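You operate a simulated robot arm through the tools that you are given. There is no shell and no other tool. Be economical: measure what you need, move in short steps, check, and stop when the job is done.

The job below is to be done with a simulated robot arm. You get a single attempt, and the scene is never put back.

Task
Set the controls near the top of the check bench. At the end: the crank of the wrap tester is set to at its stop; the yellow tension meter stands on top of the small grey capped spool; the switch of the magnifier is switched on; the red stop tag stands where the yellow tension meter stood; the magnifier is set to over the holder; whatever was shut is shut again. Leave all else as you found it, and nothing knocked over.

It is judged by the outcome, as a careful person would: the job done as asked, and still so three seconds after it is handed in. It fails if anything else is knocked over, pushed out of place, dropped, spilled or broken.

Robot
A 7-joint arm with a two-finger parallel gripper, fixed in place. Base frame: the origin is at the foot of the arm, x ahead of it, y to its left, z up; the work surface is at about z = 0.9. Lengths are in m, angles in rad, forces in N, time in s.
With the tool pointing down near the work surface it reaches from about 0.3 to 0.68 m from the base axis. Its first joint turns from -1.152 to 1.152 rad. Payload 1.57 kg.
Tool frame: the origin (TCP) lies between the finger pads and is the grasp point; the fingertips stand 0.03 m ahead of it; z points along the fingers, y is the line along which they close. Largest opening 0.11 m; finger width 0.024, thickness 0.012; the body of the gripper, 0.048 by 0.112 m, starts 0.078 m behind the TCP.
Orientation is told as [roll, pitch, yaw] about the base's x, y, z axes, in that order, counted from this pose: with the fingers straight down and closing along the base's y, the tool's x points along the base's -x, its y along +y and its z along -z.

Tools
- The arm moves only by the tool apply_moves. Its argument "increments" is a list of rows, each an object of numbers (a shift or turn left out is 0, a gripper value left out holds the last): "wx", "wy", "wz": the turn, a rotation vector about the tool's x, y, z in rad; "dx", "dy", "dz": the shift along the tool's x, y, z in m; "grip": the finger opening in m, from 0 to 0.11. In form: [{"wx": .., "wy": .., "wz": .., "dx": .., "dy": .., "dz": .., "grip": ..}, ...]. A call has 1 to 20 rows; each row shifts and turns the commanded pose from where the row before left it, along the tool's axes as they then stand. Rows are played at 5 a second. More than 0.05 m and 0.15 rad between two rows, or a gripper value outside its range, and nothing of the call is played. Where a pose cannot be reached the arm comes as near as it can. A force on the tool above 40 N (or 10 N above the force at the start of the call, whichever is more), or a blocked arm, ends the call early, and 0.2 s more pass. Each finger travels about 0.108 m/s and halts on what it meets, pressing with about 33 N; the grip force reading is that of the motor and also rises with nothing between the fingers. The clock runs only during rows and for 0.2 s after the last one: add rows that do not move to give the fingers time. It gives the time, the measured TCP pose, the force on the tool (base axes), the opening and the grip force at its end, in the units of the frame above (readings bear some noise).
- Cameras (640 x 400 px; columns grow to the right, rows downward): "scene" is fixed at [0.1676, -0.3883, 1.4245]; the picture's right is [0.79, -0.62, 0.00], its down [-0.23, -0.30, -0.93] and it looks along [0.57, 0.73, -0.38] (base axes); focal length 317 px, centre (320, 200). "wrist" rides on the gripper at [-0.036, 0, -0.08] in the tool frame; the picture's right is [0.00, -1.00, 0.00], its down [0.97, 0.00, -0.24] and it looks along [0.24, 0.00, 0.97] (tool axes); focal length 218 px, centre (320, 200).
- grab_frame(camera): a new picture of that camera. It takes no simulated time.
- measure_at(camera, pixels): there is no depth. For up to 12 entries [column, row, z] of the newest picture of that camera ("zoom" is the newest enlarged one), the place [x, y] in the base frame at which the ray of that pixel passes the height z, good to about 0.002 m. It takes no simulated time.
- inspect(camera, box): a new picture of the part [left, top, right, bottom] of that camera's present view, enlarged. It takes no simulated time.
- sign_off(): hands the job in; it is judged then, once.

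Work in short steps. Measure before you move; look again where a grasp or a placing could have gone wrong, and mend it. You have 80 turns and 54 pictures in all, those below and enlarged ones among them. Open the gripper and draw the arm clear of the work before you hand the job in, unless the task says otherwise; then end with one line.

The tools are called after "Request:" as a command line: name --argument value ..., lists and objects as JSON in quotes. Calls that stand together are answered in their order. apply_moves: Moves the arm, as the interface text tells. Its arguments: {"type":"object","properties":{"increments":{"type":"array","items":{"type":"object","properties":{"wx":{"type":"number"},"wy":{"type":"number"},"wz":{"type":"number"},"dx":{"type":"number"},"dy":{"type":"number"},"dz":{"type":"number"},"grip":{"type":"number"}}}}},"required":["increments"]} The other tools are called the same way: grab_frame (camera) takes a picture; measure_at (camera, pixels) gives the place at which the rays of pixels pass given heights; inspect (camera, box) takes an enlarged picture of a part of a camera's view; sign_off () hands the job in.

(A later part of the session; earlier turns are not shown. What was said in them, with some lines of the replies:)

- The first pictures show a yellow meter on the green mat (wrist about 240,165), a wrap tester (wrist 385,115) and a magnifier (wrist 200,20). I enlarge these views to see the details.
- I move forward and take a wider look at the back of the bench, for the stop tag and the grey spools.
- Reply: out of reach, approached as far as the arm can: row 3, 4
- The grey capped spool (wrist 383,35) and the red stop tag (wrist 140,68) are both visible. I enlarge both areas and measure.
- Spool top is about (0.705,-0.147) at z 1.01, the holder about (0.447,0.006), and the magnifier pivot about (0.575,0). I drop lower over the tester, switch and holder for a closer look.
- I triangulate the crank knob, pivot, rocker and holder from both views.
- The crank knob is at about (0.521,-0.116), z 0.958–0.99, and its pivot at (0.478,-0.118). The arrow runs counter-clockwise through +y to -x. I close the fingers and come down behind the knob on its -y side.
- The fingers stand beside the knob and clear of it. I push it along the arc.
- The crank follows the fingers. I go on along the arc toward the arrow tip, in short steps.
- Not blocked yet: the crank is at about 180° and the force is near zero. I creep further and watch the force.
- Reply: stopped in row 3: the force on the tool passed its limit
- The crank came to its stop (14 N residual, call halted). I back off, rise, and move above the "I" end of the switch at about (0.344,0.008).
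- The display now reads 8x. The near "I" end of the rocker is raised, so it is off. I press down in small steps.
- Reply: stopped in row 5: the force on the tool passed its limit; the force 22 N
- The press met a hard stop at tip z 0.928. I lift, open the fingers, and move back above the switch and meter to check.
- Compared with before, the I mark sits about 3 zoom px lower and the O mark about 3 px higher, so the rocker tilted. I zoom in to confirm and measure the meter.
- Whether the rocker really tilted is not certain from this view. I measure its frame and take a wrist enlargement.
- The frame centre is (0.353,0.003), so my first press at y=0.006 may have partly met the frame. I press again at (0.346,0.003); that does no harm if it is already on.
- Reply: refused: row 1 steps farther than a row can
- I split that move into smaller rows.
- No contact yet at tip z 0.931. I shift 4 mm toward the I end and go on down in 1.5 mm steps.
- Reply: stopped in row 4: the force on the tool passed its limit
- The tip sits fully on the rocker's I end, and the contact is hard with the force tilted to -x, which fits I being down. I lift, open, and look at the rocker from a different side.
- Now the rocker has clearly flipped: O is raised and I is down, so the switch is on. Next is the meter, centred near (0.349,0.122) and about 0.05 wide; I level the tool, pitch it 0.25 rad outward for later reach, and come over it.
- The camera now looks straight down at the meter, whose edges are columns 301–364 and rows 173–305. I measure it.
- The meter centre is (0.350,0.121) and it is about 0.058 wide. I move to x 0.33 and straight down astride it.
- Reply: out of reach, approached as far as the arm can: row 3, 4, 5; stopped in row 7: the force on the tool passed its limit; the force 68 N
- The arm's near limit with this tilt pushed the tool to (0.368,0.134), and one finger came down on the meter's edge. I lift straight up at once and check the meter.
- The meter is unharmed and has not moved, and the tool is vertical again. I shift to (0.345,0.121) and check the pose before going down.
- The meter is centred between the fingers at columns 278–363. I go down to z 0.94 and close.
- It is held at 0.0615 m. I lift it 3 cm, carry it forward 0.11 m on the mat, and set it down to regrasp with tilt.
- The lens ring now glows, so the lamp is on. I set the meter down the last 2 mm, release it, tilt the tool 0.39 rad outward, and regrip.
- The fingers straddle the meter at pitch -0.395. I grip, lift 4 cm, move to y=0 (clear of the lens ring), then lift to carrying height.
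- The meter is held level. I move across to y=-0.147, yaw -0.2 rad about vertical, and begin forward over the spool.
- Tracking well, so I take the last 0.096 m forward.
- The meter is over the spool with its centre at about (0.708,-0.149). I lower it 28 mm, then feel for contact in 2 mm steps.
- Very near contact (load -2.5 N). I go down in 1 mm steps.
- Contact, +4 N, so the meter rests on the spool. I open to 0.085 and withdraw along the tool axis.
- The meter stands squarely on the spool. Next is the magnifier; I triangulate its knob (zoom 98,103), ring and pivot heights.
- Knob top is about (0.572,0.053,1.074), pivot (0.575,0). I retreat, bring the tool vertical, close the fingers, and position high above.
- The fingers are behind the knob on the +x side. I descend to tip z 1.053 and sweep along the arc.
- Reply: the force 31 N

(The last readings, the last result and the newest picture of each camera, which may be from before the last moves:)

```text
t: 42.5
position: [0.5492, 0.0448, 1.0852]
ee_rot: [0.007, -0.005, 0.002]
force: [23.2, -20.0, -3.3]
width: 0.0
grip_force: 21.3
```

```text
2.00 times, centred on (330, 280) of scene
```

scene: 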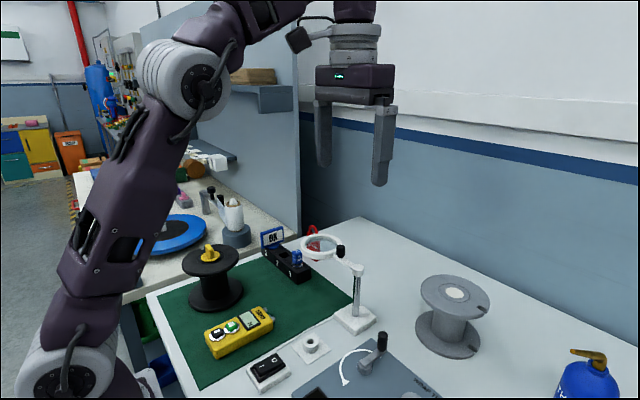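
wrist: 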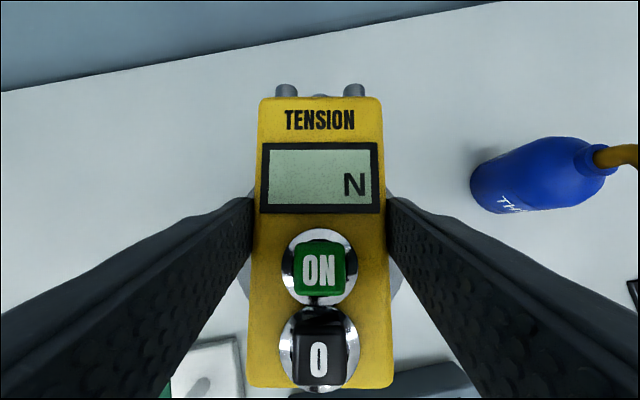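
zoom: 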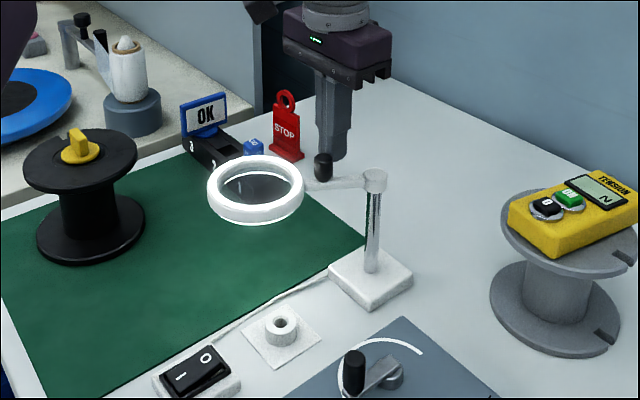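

The magnifier has swung about 45° and the base has not moved. But the reading (23,-20 N) suggests the finger corner is wedged between knob and ring, so I back off, rise and measure the ring.

Request:
apply_moves --increments '[{"dx": -0.015}, {"dz": -0.045}, {}]'

Request:
inspect --camera "scene" --box '[280, 220, 440, 340]'

Request:
measure_at --camera "zoom" --pixels '[[100, 100, 1.04]]'

```text
t: 43.3
position: [0.5621, 0.0484, 1.1308]
ee_rot: [0.013, 0.0, 0.007]
force: [0.2, 1.1, -0.5]
width: 0.0001
grip_force: 20.5
```

```text
3.33 times, centred on (360, 280) of scene
```

zoom: 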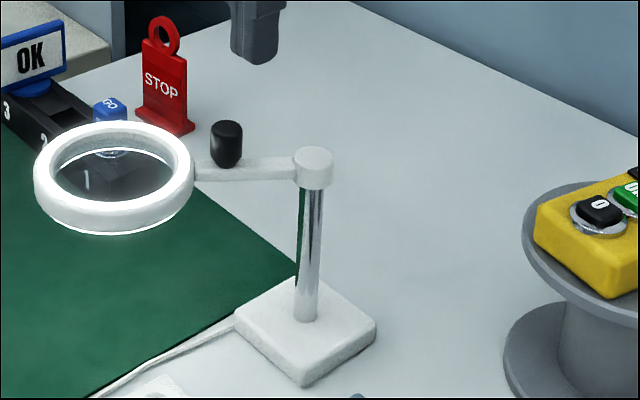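

```text
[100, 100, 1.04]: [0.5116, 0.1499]
```

The tag and ring are both clear in this view. I measure ring, knob, pivot, and tag points.

Request:
measure_at --camera "zoom" --pixels '[[114, 165, 1.045], [114, 165, 1.05], [34, 172, 1.045], [194, 165, 1.045], [227, 125, 1.074], [227, 165, 1.045], [313, 155, 1.045], [138, 108, 0.9], [190, 132, 0.9], [165, 120, 0.9], [305, 315, 0.912]]'

```text
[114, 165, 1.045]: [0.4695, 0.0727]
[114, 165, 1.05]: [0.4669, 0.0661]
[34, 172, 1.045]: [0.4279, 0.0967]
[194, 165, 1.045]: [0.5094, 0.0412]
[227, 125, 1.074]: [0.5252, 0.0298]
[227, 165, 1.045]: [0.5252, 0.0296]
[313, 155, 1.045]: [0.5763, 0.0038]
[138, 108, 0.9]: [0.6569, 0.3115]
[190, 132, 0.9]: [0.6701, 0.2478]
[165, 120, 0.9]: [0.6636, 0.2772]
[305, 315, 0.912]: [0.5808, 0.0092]
```

The magnifier now stands at about 148° and needs 180° (ring over the holder at about (0.453,0.004)). I go to the ring's trailing outer edge and push the ring at its own height.

Request:
apply_moves --increments '[{"dx": 0.0157, "dy": 0.0317}, {"dx": 0.0157, "dy": 0.0317}, {"dx": 0.0157, "dy": 0.0317}, {"dz": 0.035}, {"dz": 0.034}, {}, {"dx": 0.0175, "dy": -0.022}, {"dx": 0.0195, "dy": -0.0154}, {"dx": 0.016, "dy": -0.0186}, {}]'

Request:
inspect --camera "scene" --box '[220, 220, 420, 380]'

```text
t: 45.5
position: [0.4629, 0.0837, 1.0619]
ee_rot: [0.011, -0.001, 0.007]
force: [0.4, 0.2, 0.3]
width: 0.0002
grip_force: 21.4
```

```text
2.50 times, centred on (320, 300) of scene
```

zoom: 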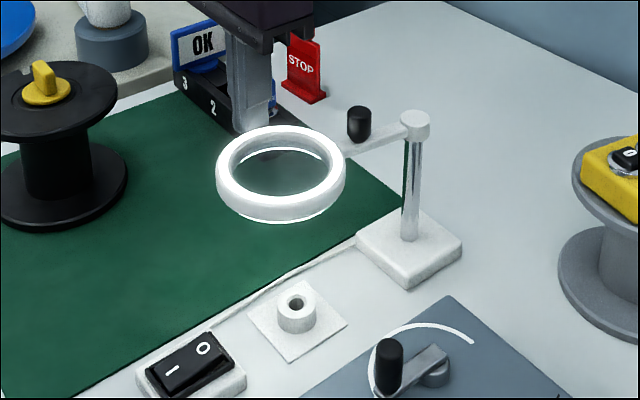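

It swings freely. I measure the ring and holder.

Request:
measure_at --camera "zoom" --pixels '[[281, 163, 1.047], [217, 170, 1.045], [345, 165, 1.045], [296, 300, 0.918], [298, 322, 0.902], [416, 122, 1.045]]'

```text
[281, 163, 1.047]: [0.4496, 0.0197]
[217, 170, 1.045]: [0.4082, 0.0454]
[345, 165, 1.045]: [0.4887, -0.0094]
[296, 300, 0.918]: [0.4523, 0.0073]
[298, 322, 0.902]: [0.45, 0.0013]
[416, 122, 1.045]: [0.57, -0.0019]
```

The ring centre is about (0.449,0.019) and the holder (0.451,0.005), so I push 14 mm more along -y. Then I back off and rise to look from above.

Request:
apply_moves --increments '[{"dx": 0.002, "dy": -0.007}, {"dx": 0.001, "dy": -0.0075}, {}, {"dy": 0.025}, {"dz": -0.04}, {"dz": -0.04, "dy": -0.03, "grip": 0.11}, {"dz": -0.03, "dy": -0.03, "dx": -0.03}, {"dy": -0.03, "dx": -0.02}, {}]'

Request:
grab_frame --camera "wrist"

```text
refused: row 7 steps farther than a row can; nothing moved
```

```text
11 pictures are left
```

wrist: 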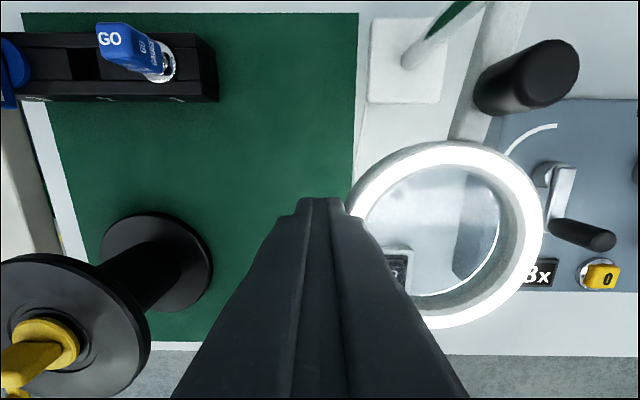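

A row was too long; I replay it in smaller rows.

Request:
apply_moves --increments '[{"dx": 0.002, "dy": -0.007}, {"dx": 0.001, "dy": -0.0075}, {}, {"dy": 0.025}, {"dz": -0.04}, {"dz": -0.04}, {"dy": -0.04, "grip": 0.11}, {"dy": -0.04}, {"dx": -0.04}, {"dx": -0.02}, {}]'

```text
t: 47.9
position: [0.5197, 0.0159, 1.1405]
ee_rot: [0.01, -0.003, 0.005]
force: [-1.5, 0.0, 0.4]
width: 0.1098
grip_force: 0.1
```

Request:
grab_frame --camera "wrist"

```text
10 pictures are left
```

wrist: 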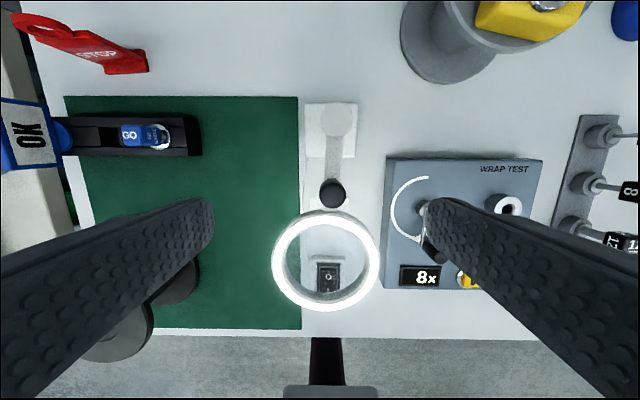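

The ring appears centred at (326,260). I measure it, the knob and the tag.

Request:
measure_at --camera "wrist" --pixels '[[326, 260, 1.045], [326, 260, 1.035], [333, 190, 1.07], [338, 119, 1.045], [149, 60, 0.9], [148, 72, 0.9], [105, 75, 0.9], [100, 67, 0.91], [20, 15, 0.99], [62, 55, 0.96]]'

```text
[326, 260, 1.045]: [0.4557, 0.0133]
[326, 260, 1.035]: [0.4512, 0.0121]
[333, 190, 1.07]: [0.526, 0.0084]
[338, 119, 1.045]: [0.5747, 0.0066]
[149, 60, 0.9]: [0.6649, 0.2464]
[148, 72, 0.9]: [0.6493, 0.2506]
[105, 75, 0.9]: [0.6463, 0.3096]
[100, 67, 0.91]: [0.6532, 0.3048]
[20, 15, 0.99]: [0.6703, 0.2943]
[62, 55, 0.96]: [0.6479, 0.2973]
```

The ring sits at 177° against the holder's 178°, so it is over the holder. Now the tag: I enlarge it in the scene view.

Request:
inspect --camera "scene" --box '[295, 215, 359, 265]'

```text
8.00 times, centred on (327, 240) of scene
```

zoom: 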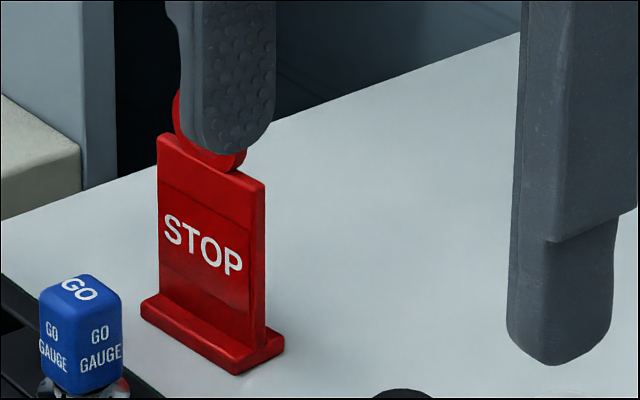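

Request:
measure_at --camera "zoom" --pixels '[[140, 313, 0.9], [236, 373, 0.9], [284, 352, 0.9], [140, 302, 0.908], [236, 360, 0.908], [158, 133, 0.97], [158, 133, 0.98], [158, 133, 0.99], [264, 185, 0.97], [264, 185, 0.98], [264, 185, 0.99], [265, 335, 0.908]]'

```text
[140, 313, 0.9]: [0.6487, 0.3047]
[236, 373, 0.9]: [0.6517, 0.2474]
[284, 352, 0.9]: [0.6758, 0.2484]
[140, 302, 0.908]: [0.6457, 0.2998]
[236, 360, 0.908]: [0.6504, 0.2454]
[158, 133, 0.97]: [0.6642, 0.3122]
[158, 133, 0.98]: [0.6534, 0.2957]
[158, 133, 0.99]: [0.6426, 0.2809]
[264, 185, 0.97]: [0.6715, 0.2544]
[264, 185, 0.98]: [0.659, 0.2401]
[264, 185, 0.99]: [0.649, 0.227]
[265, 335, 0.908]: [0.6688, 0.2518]
```

The foot spans x 0.650–0.676 and y 0.247–0.305; the plate is about 0.05 wide along y with its top at z 0.973. I tilt the tool 0.39 rad, set the opening to 0.085, and travel high toward the tag.

Request:
apply_moves --increments '[{"wy": -0.13, "grip": 0.085}, {"wy": -0.13}, {"wy": -0.13}, {"dx": 0.0114, "dz": 0.0278}, {"dx": 0.0114, "dz": 0.0278}, {"dx": -0.0189, "dz": 0.00775, "dy": 0.0371}, {"dx": -0.0189, "dz": 0.00775, "dy": 0.0371}, {"dx": -0.0189, "dz": 0.00775, "dy": 0.0371}, {"dx": -0.0189, "dz": 0.00775, "dy": 0.0371}, {"dx": -0.0189, "dz": 0.00775, "dy": 0.0371}, {"dx": -0.0189, "dz": 0.00775, "dy": 0.0371}, {"dx": -0.0189, "dz": 0.00775, "dy": 0.0371}, {}]'

Request:
grab_frame --camera "wrist"

```text
t: 50.7
position: [0.6601, 0.2781, 1.0799]
ee_rot: [0.011, -0.39, 0.001]
force: [0.5, 0.4, 0.3]
width: 0.0849
grip_force: 0.1
```

```text
8 pictures are left
```

wrist: 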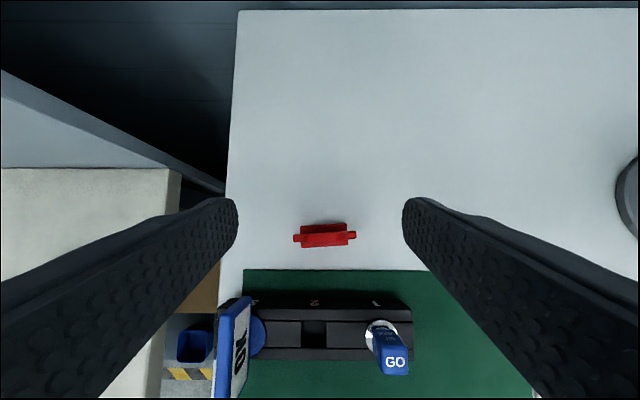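

The tag is between the fingers, around (324,236). I check its centre at a couple of heights.

Request:
measure_at --camera "wrist" --pixels '[[324, 228, 0.995], [300, 240, 0.97], [347, 240, 0.97], [293, 240, 0.904], [357, 236, 0.904]]'

```text
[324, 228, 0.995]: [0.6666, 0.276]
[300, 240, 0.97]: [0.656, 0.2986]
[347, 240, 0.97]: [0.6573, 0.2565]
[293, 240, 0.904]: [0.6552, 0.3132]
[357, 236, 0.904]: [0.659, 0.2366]
```

Well centred. I descend 0.13 m straight down around the plate and close.

Request:
apply_moves --increments '[{"dx": 0.01235, "dz": 0.0301}, {"dx": 0.01235, "dz": 0.0301}, {"dx": 0.01235, "dz": 0.0301}, {"dx": 0.01235, "dz": 0.0301}, {}, {"grip": 0.07}, {"grip": 0.055}, {"grip": 0.02}, {}, {}]'

Request:
inspect --camera "scene" --box '[280, 190, 380, 270]'

```text
t: 52.9
position: [0.6617, 0.2777, 0.9551]
ee_rot: [0.012, -0.393, 0.001]
force: [1.1, -1.4, -0.3]
width: 0.0553
grip_force: 33.0
```

```text
5.00 times, centred on (330, 230) of scene
```

zoom: 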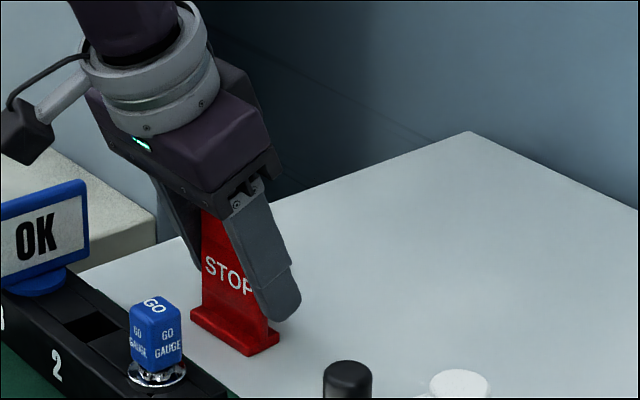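

The tag is gripped at 0.055 m. I lift 0.12 m and carry it high over the gauge block to (0.475,0.135).

Request:
apply_moves --increments '[{"dx": -0.0152, "dz": -0.037}, {"dx": -0.0152, "dz": -0.037}, {"dx": -0.0152, "dz": -0.037}, {}, {"dx": 0.0346, "dz": -0.0142, "dy": -0.0284}, {"dx": 0.0346, "dz": -0.0142, "dy": -0.0284}, {"dx": 0.0346, "dz": -0.0142, "dy": -0.0284}, {"dx": 0.0346, "dz": -0.0142, "dy": -0.0284}, {"dx": 0.0346, "dz": -0.0142, "dy": -0.0284}, {}]'

Request:
inspect --camera "scene" --box '[180, 170, 420, 350]'

```text
t: 55.1
position: [0.4739, 0.1318, 1.0733]
ee_rot: [0.012, -0.392, 0.001]
force: [0.5, -0.8, -0.9]
width: 0.0553
grip_force: 33.2
```

```text
2.22 times, centred on (300, 260) of scene
```

zoom: 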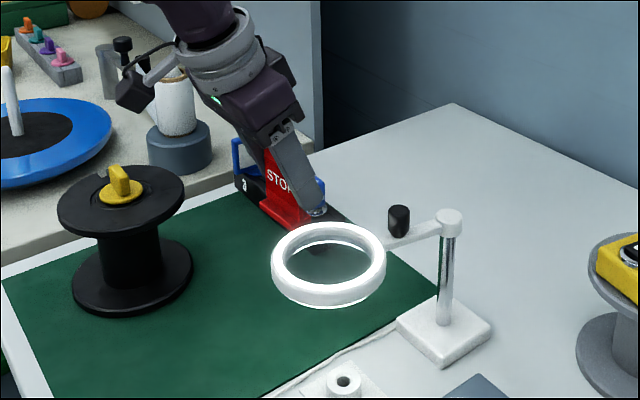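

The tag hangs upright. I lower it to just above the mat, then feel for contact.

Request:
apply_moves --increments '[{"dy": 0.005}, {"dx": 0.014, "dz": 0.034}, {"dx": 0.014, "dz": 0.034}, {"dx": 0.014, "dz": 0.034}, {}, {"dx": 0.0008, "dz": 0.00185}, {"dx": 0.0008, "dz": 0.00185}, {}]'

```text
t: 56.9
position: [0.4736, 0.138, 0.9562]
ee_rot: [0.013, -0.391, 0.003]
force: [0.1, 0.0, -0.6]
width: 0.0554
grip_force: 33.0
```

Request:
apply_moves --increments '[{"dx": 0.0004, "dz": 0.00093}, {"dx": 0.0004, "dz": 0.00093}, {}]'

```text
t: 57.7
position: [0.475, 0.1387, 0.9547]
ee_rot: [0.015, -0.395, 0.0]
force: [-2.1, -1.6, 30.7]
width: 0.0554
grip_force: 32.9
```

Firm contact (30 N). I ease back 0.8 mm and release, then bring the tool vertical in place.

Request:
apply_moves --increments '[{"dx": -0.0003, "dz": -0.00075}, {}, {"grip": 0.065}, {"grip": 0.085}, {}, {"wy": 0.13}, {"wy": 0.13}, {"wy": 0.131}, {}]'

Request:
grab_frame --camera "wrist"

```text
t: 59.7
position: [0.4756, 0.1387, 0.9558]
ee_rot: [0.012, 0.0, 0.007]
force: [-0.8, 0.8, 0.1]
width: 0.0851
grip_force: 0.2
```

```text
5 pictures are left
```

wrist: 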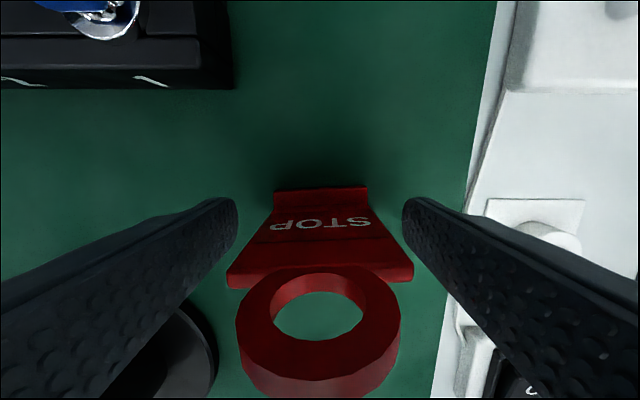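

The tag stands upright between the fingers. I grip, lift 3 cm, move to (0.349,0.122), and lower to just above the mat.

Request:
apply_moves --increments '[{"grip": 0.065}, {"grip": 0.02}, {}, {}, {"dz": -0.03}, {"dx": 0.0422, "dy": -0.0057}, {"dx": 0.0422, "dy": -0.0057}, {"dx": 0.0422, "dy": -0.0057}, {}, {"dz": 0.018}, {"dz": 0.009}, {}]'

```text
t: 62.3
position: [0.3473, 0.1219, 0.9566]
ee_rot: [0.011, 0.001, 0.006]
force: [-0.2, 0.7, -0.2]
width: 0.0554
grip_force: 33.1
```

Request:
apply_moves --increments '[{"dz": 0.001}, {"dz": 0.001}, {}]'

Request:
inspect --camera "scene" --box '[190, 260, 310, 380]'

```text
t: 63.1
position: [0.3479, 0.1223, 0.9547]
ee_rot: [0.009, 0.0, 0.005]
force: [0.4, 0.6, 0.5]
width: 0.0555
grip_force: 32.8
```

```text
3.33 times, centred on (250, 320) of scene
```

zoom: 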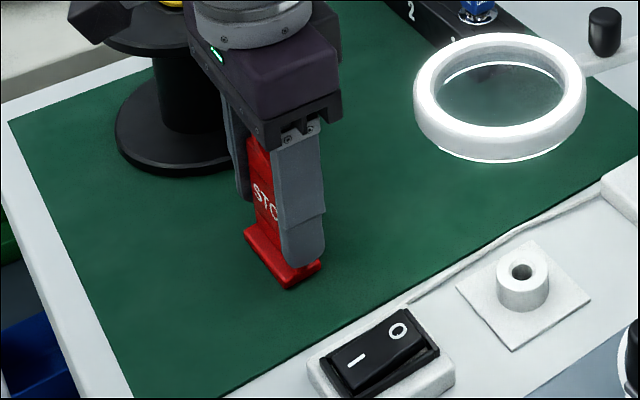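

Close to touching. One more millimetre.

Request:
apply_moves --increments '[{"dz": 0.0008}, {}]'

```text
t: 63.7
position: [0.3479, 0.1213, 0.955]
ee_rot: [0.01, -0.003, 0.006]
force: [-4.3, 1.8, 20.4]
width: 0.0554
grip_force: 32.7
```

Contact, so I ease back 0.5 mm, release evenly, and rise clear.

Request:
apply_moves --increments '[{"dz": -0.0006}, {}, {"grip": 0.065}, {"grip": 0.085}, {}, {"dz": -0.04}, {"dz": -0.04}, {"dz": -0.04}, {"dz": -0.04}, {"dz": -0.04}, {}]'

Request:
grab_frame --camera "scene"

Request:
grab_frame --camera "wrist"

```text
t: 66.1
position: [0.3492, 0.1215, 1.1542]
ee_rot: [0.01, -0.002, 0.007]
force: [0.1, 0.1, 0.1]
width: 0.0852
grip_force: 0.1
```

```text
3 pictures are left
```

scene: 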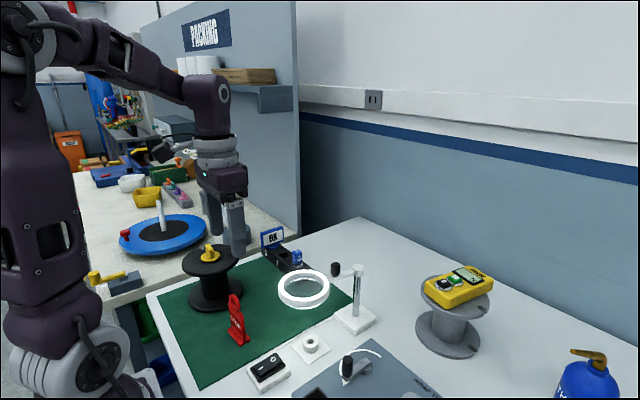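

```text
2 pictures are left
```

wrist: 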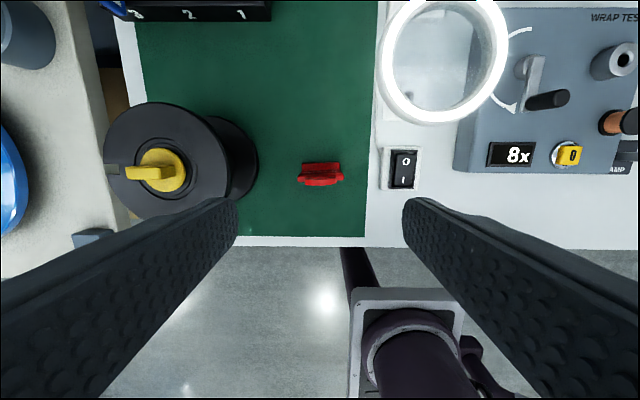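

The tag stands, the meter is on the spool, the lamp is lit, and the tester reads 8x. I check once more that the ring is over the holder.

Request:
measure_at --camera "scene" --pixels '[[304, 286, 1.045], [278, 290, 1.04], [330, 287, 1.04], [311, 342, 0.918], [357, 268, 1.045]]'

Request:
measure_at --camera "wrist" --pixels '[[444, 58, 1.045], [322, 175, 0.93]]'

```text
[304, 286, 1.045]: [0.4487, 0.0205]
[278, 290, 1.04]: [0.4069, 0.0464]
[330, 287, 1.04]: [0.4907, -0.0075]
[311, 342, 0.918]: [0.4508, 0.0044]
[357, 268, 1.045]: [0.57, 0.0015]
```

```text
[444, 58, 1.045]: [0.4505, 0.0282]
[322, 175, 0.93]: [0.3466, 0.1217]
```

Scene and wrist readings of the ring's y differ (0.013–0.028), so I place the wrist camera directly above the holder to judge concentricity.

Request:
apply_moves --increments '[{"dx": -0.022, "dy": -0.039, "grip": 0.11}, {"dx": -0.022, "dy": -0.039}, {"dx": -0.022, "dy": -0.0385}, {}]'

Request:
grab_frame --camera "wrist"

```text
t: 67.1
position: [0.4141, 0.0045, 1.1543]
ee_rot: [0.011, 0.001, 0.006]
force: [-0.6, -0.2, -0.2]
width: 0.1101
grip_force: 0.0
```

```text
1 pictures are left
```

wrist: 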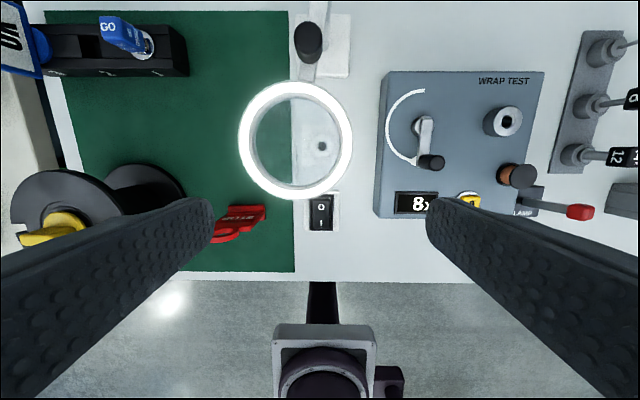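

The hole of the holder is at (322,146) but the ring centre is at (296,141), so the ring is 24 mm too far in +y. I probably nudged the knob when lowering the tilted tool; the ring had read 0.0125 before. I push it again from the +y side.

Request:
apply_moves --increments '[{"dx": -0.0153, "dy": 0.0368, "grip": 0}, {"dx": -0.0153, "dy": 0.0368}, {"dx": -0.0153, "dy": 0.0368}, {}, {"dz": 0.046}, {"dz": 0.046}, {}]'

```text
t: 68.7
position: [0.4612, 0.114, 1.0624]
ee_rot: [0.011, 0.0, 0.005]
force: [-0.9, -0.1, 0.2]
width: 0.0
grip_force: 21.8
```

Request:
apply_moves --increments '[{"dy": -0.015, "dx": 0.002}, {"dy": -0.012, "dx": 0.002}, {"dy": -0.01, "dx": 0.002}, {"dy": -0.008, "dx": 0.002}, {"dy": -0.005}, {"dy": -0.003}, {}]'

```text
t: 70.3
position: [0.4535, 0.0625, 1.0626]
ee_rot: [0.01, 0.001, 0.007]
force: [0.7, 3.3, -0.3]
width: 0.0
grip_force: 21.6
```

Finger y is 0.0625 with light contact. I nudge 1 mm more, back off, rise, and return to the overhead view.

Request:
apply_moves --increments '[{"dy": -0.0012}, {}, {"dy": 0.02}, {"dy": 0.02}, {"dz": -0.046}, {"dz": -0.046}, {"grip": 0.11}, {"dx": 0.013, "dy": -0.033}, {"dx": 0.013, "dy": -0.033}, {"dx": 0.013, "dy": -0.0315}, {}, {}]'

Request:
grab_frame --camera "wrist"

```text
t: 72.9
position: [0.4127, 0.002, 1.1527]
ee_rot: [0.011, -0.001, 0.005]
force: [0.7, 0.2, 0.1]
width: 0.1101
grip_force: 0.0
```

```text
0 pictures are left
```

wrist: 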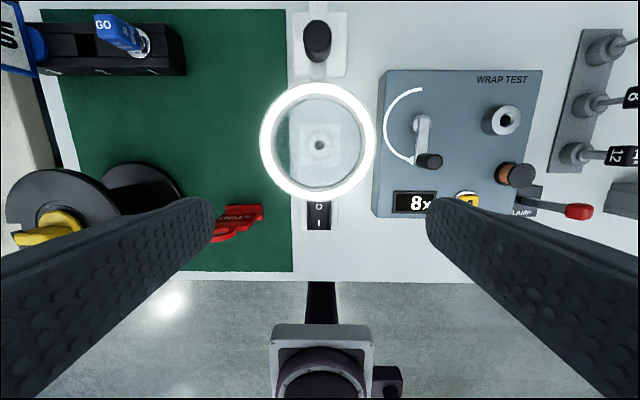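

The ring (319,141) is now concentric with the holder (319,146). I raise the arm straight up clear of the work with the gripper open.

Request:
apply_moves --increments '[{"dz": -0.045}, {"dz": -0.045}, {"dz": -0.04}, {}]'

```text
t: 73.9
position: [0.4131, 0.0012, 1.2848]
ee_rot: [0.01, 0.0, 0.006]
force: [-0.7, -0.2, 1.0]
width: 0.1098
grip_force: 0.0
```

The arm is clear and the gripper is open, so I hand in the job.

Request:
sign_off

```text
The job is handed in.
```

The job is handed in with everything set as asked: the crank is at its stop (display 8x), the meter is on the grey capped spool, the magnifier is switched on and centred over the holder, and the red stop tag is where the meter stood. I opened nothing, so there was nothing to shut again. Along the way I knocked the magnifier out of line once, which I put right, and a finger pressed briefly on the meter without moving it.
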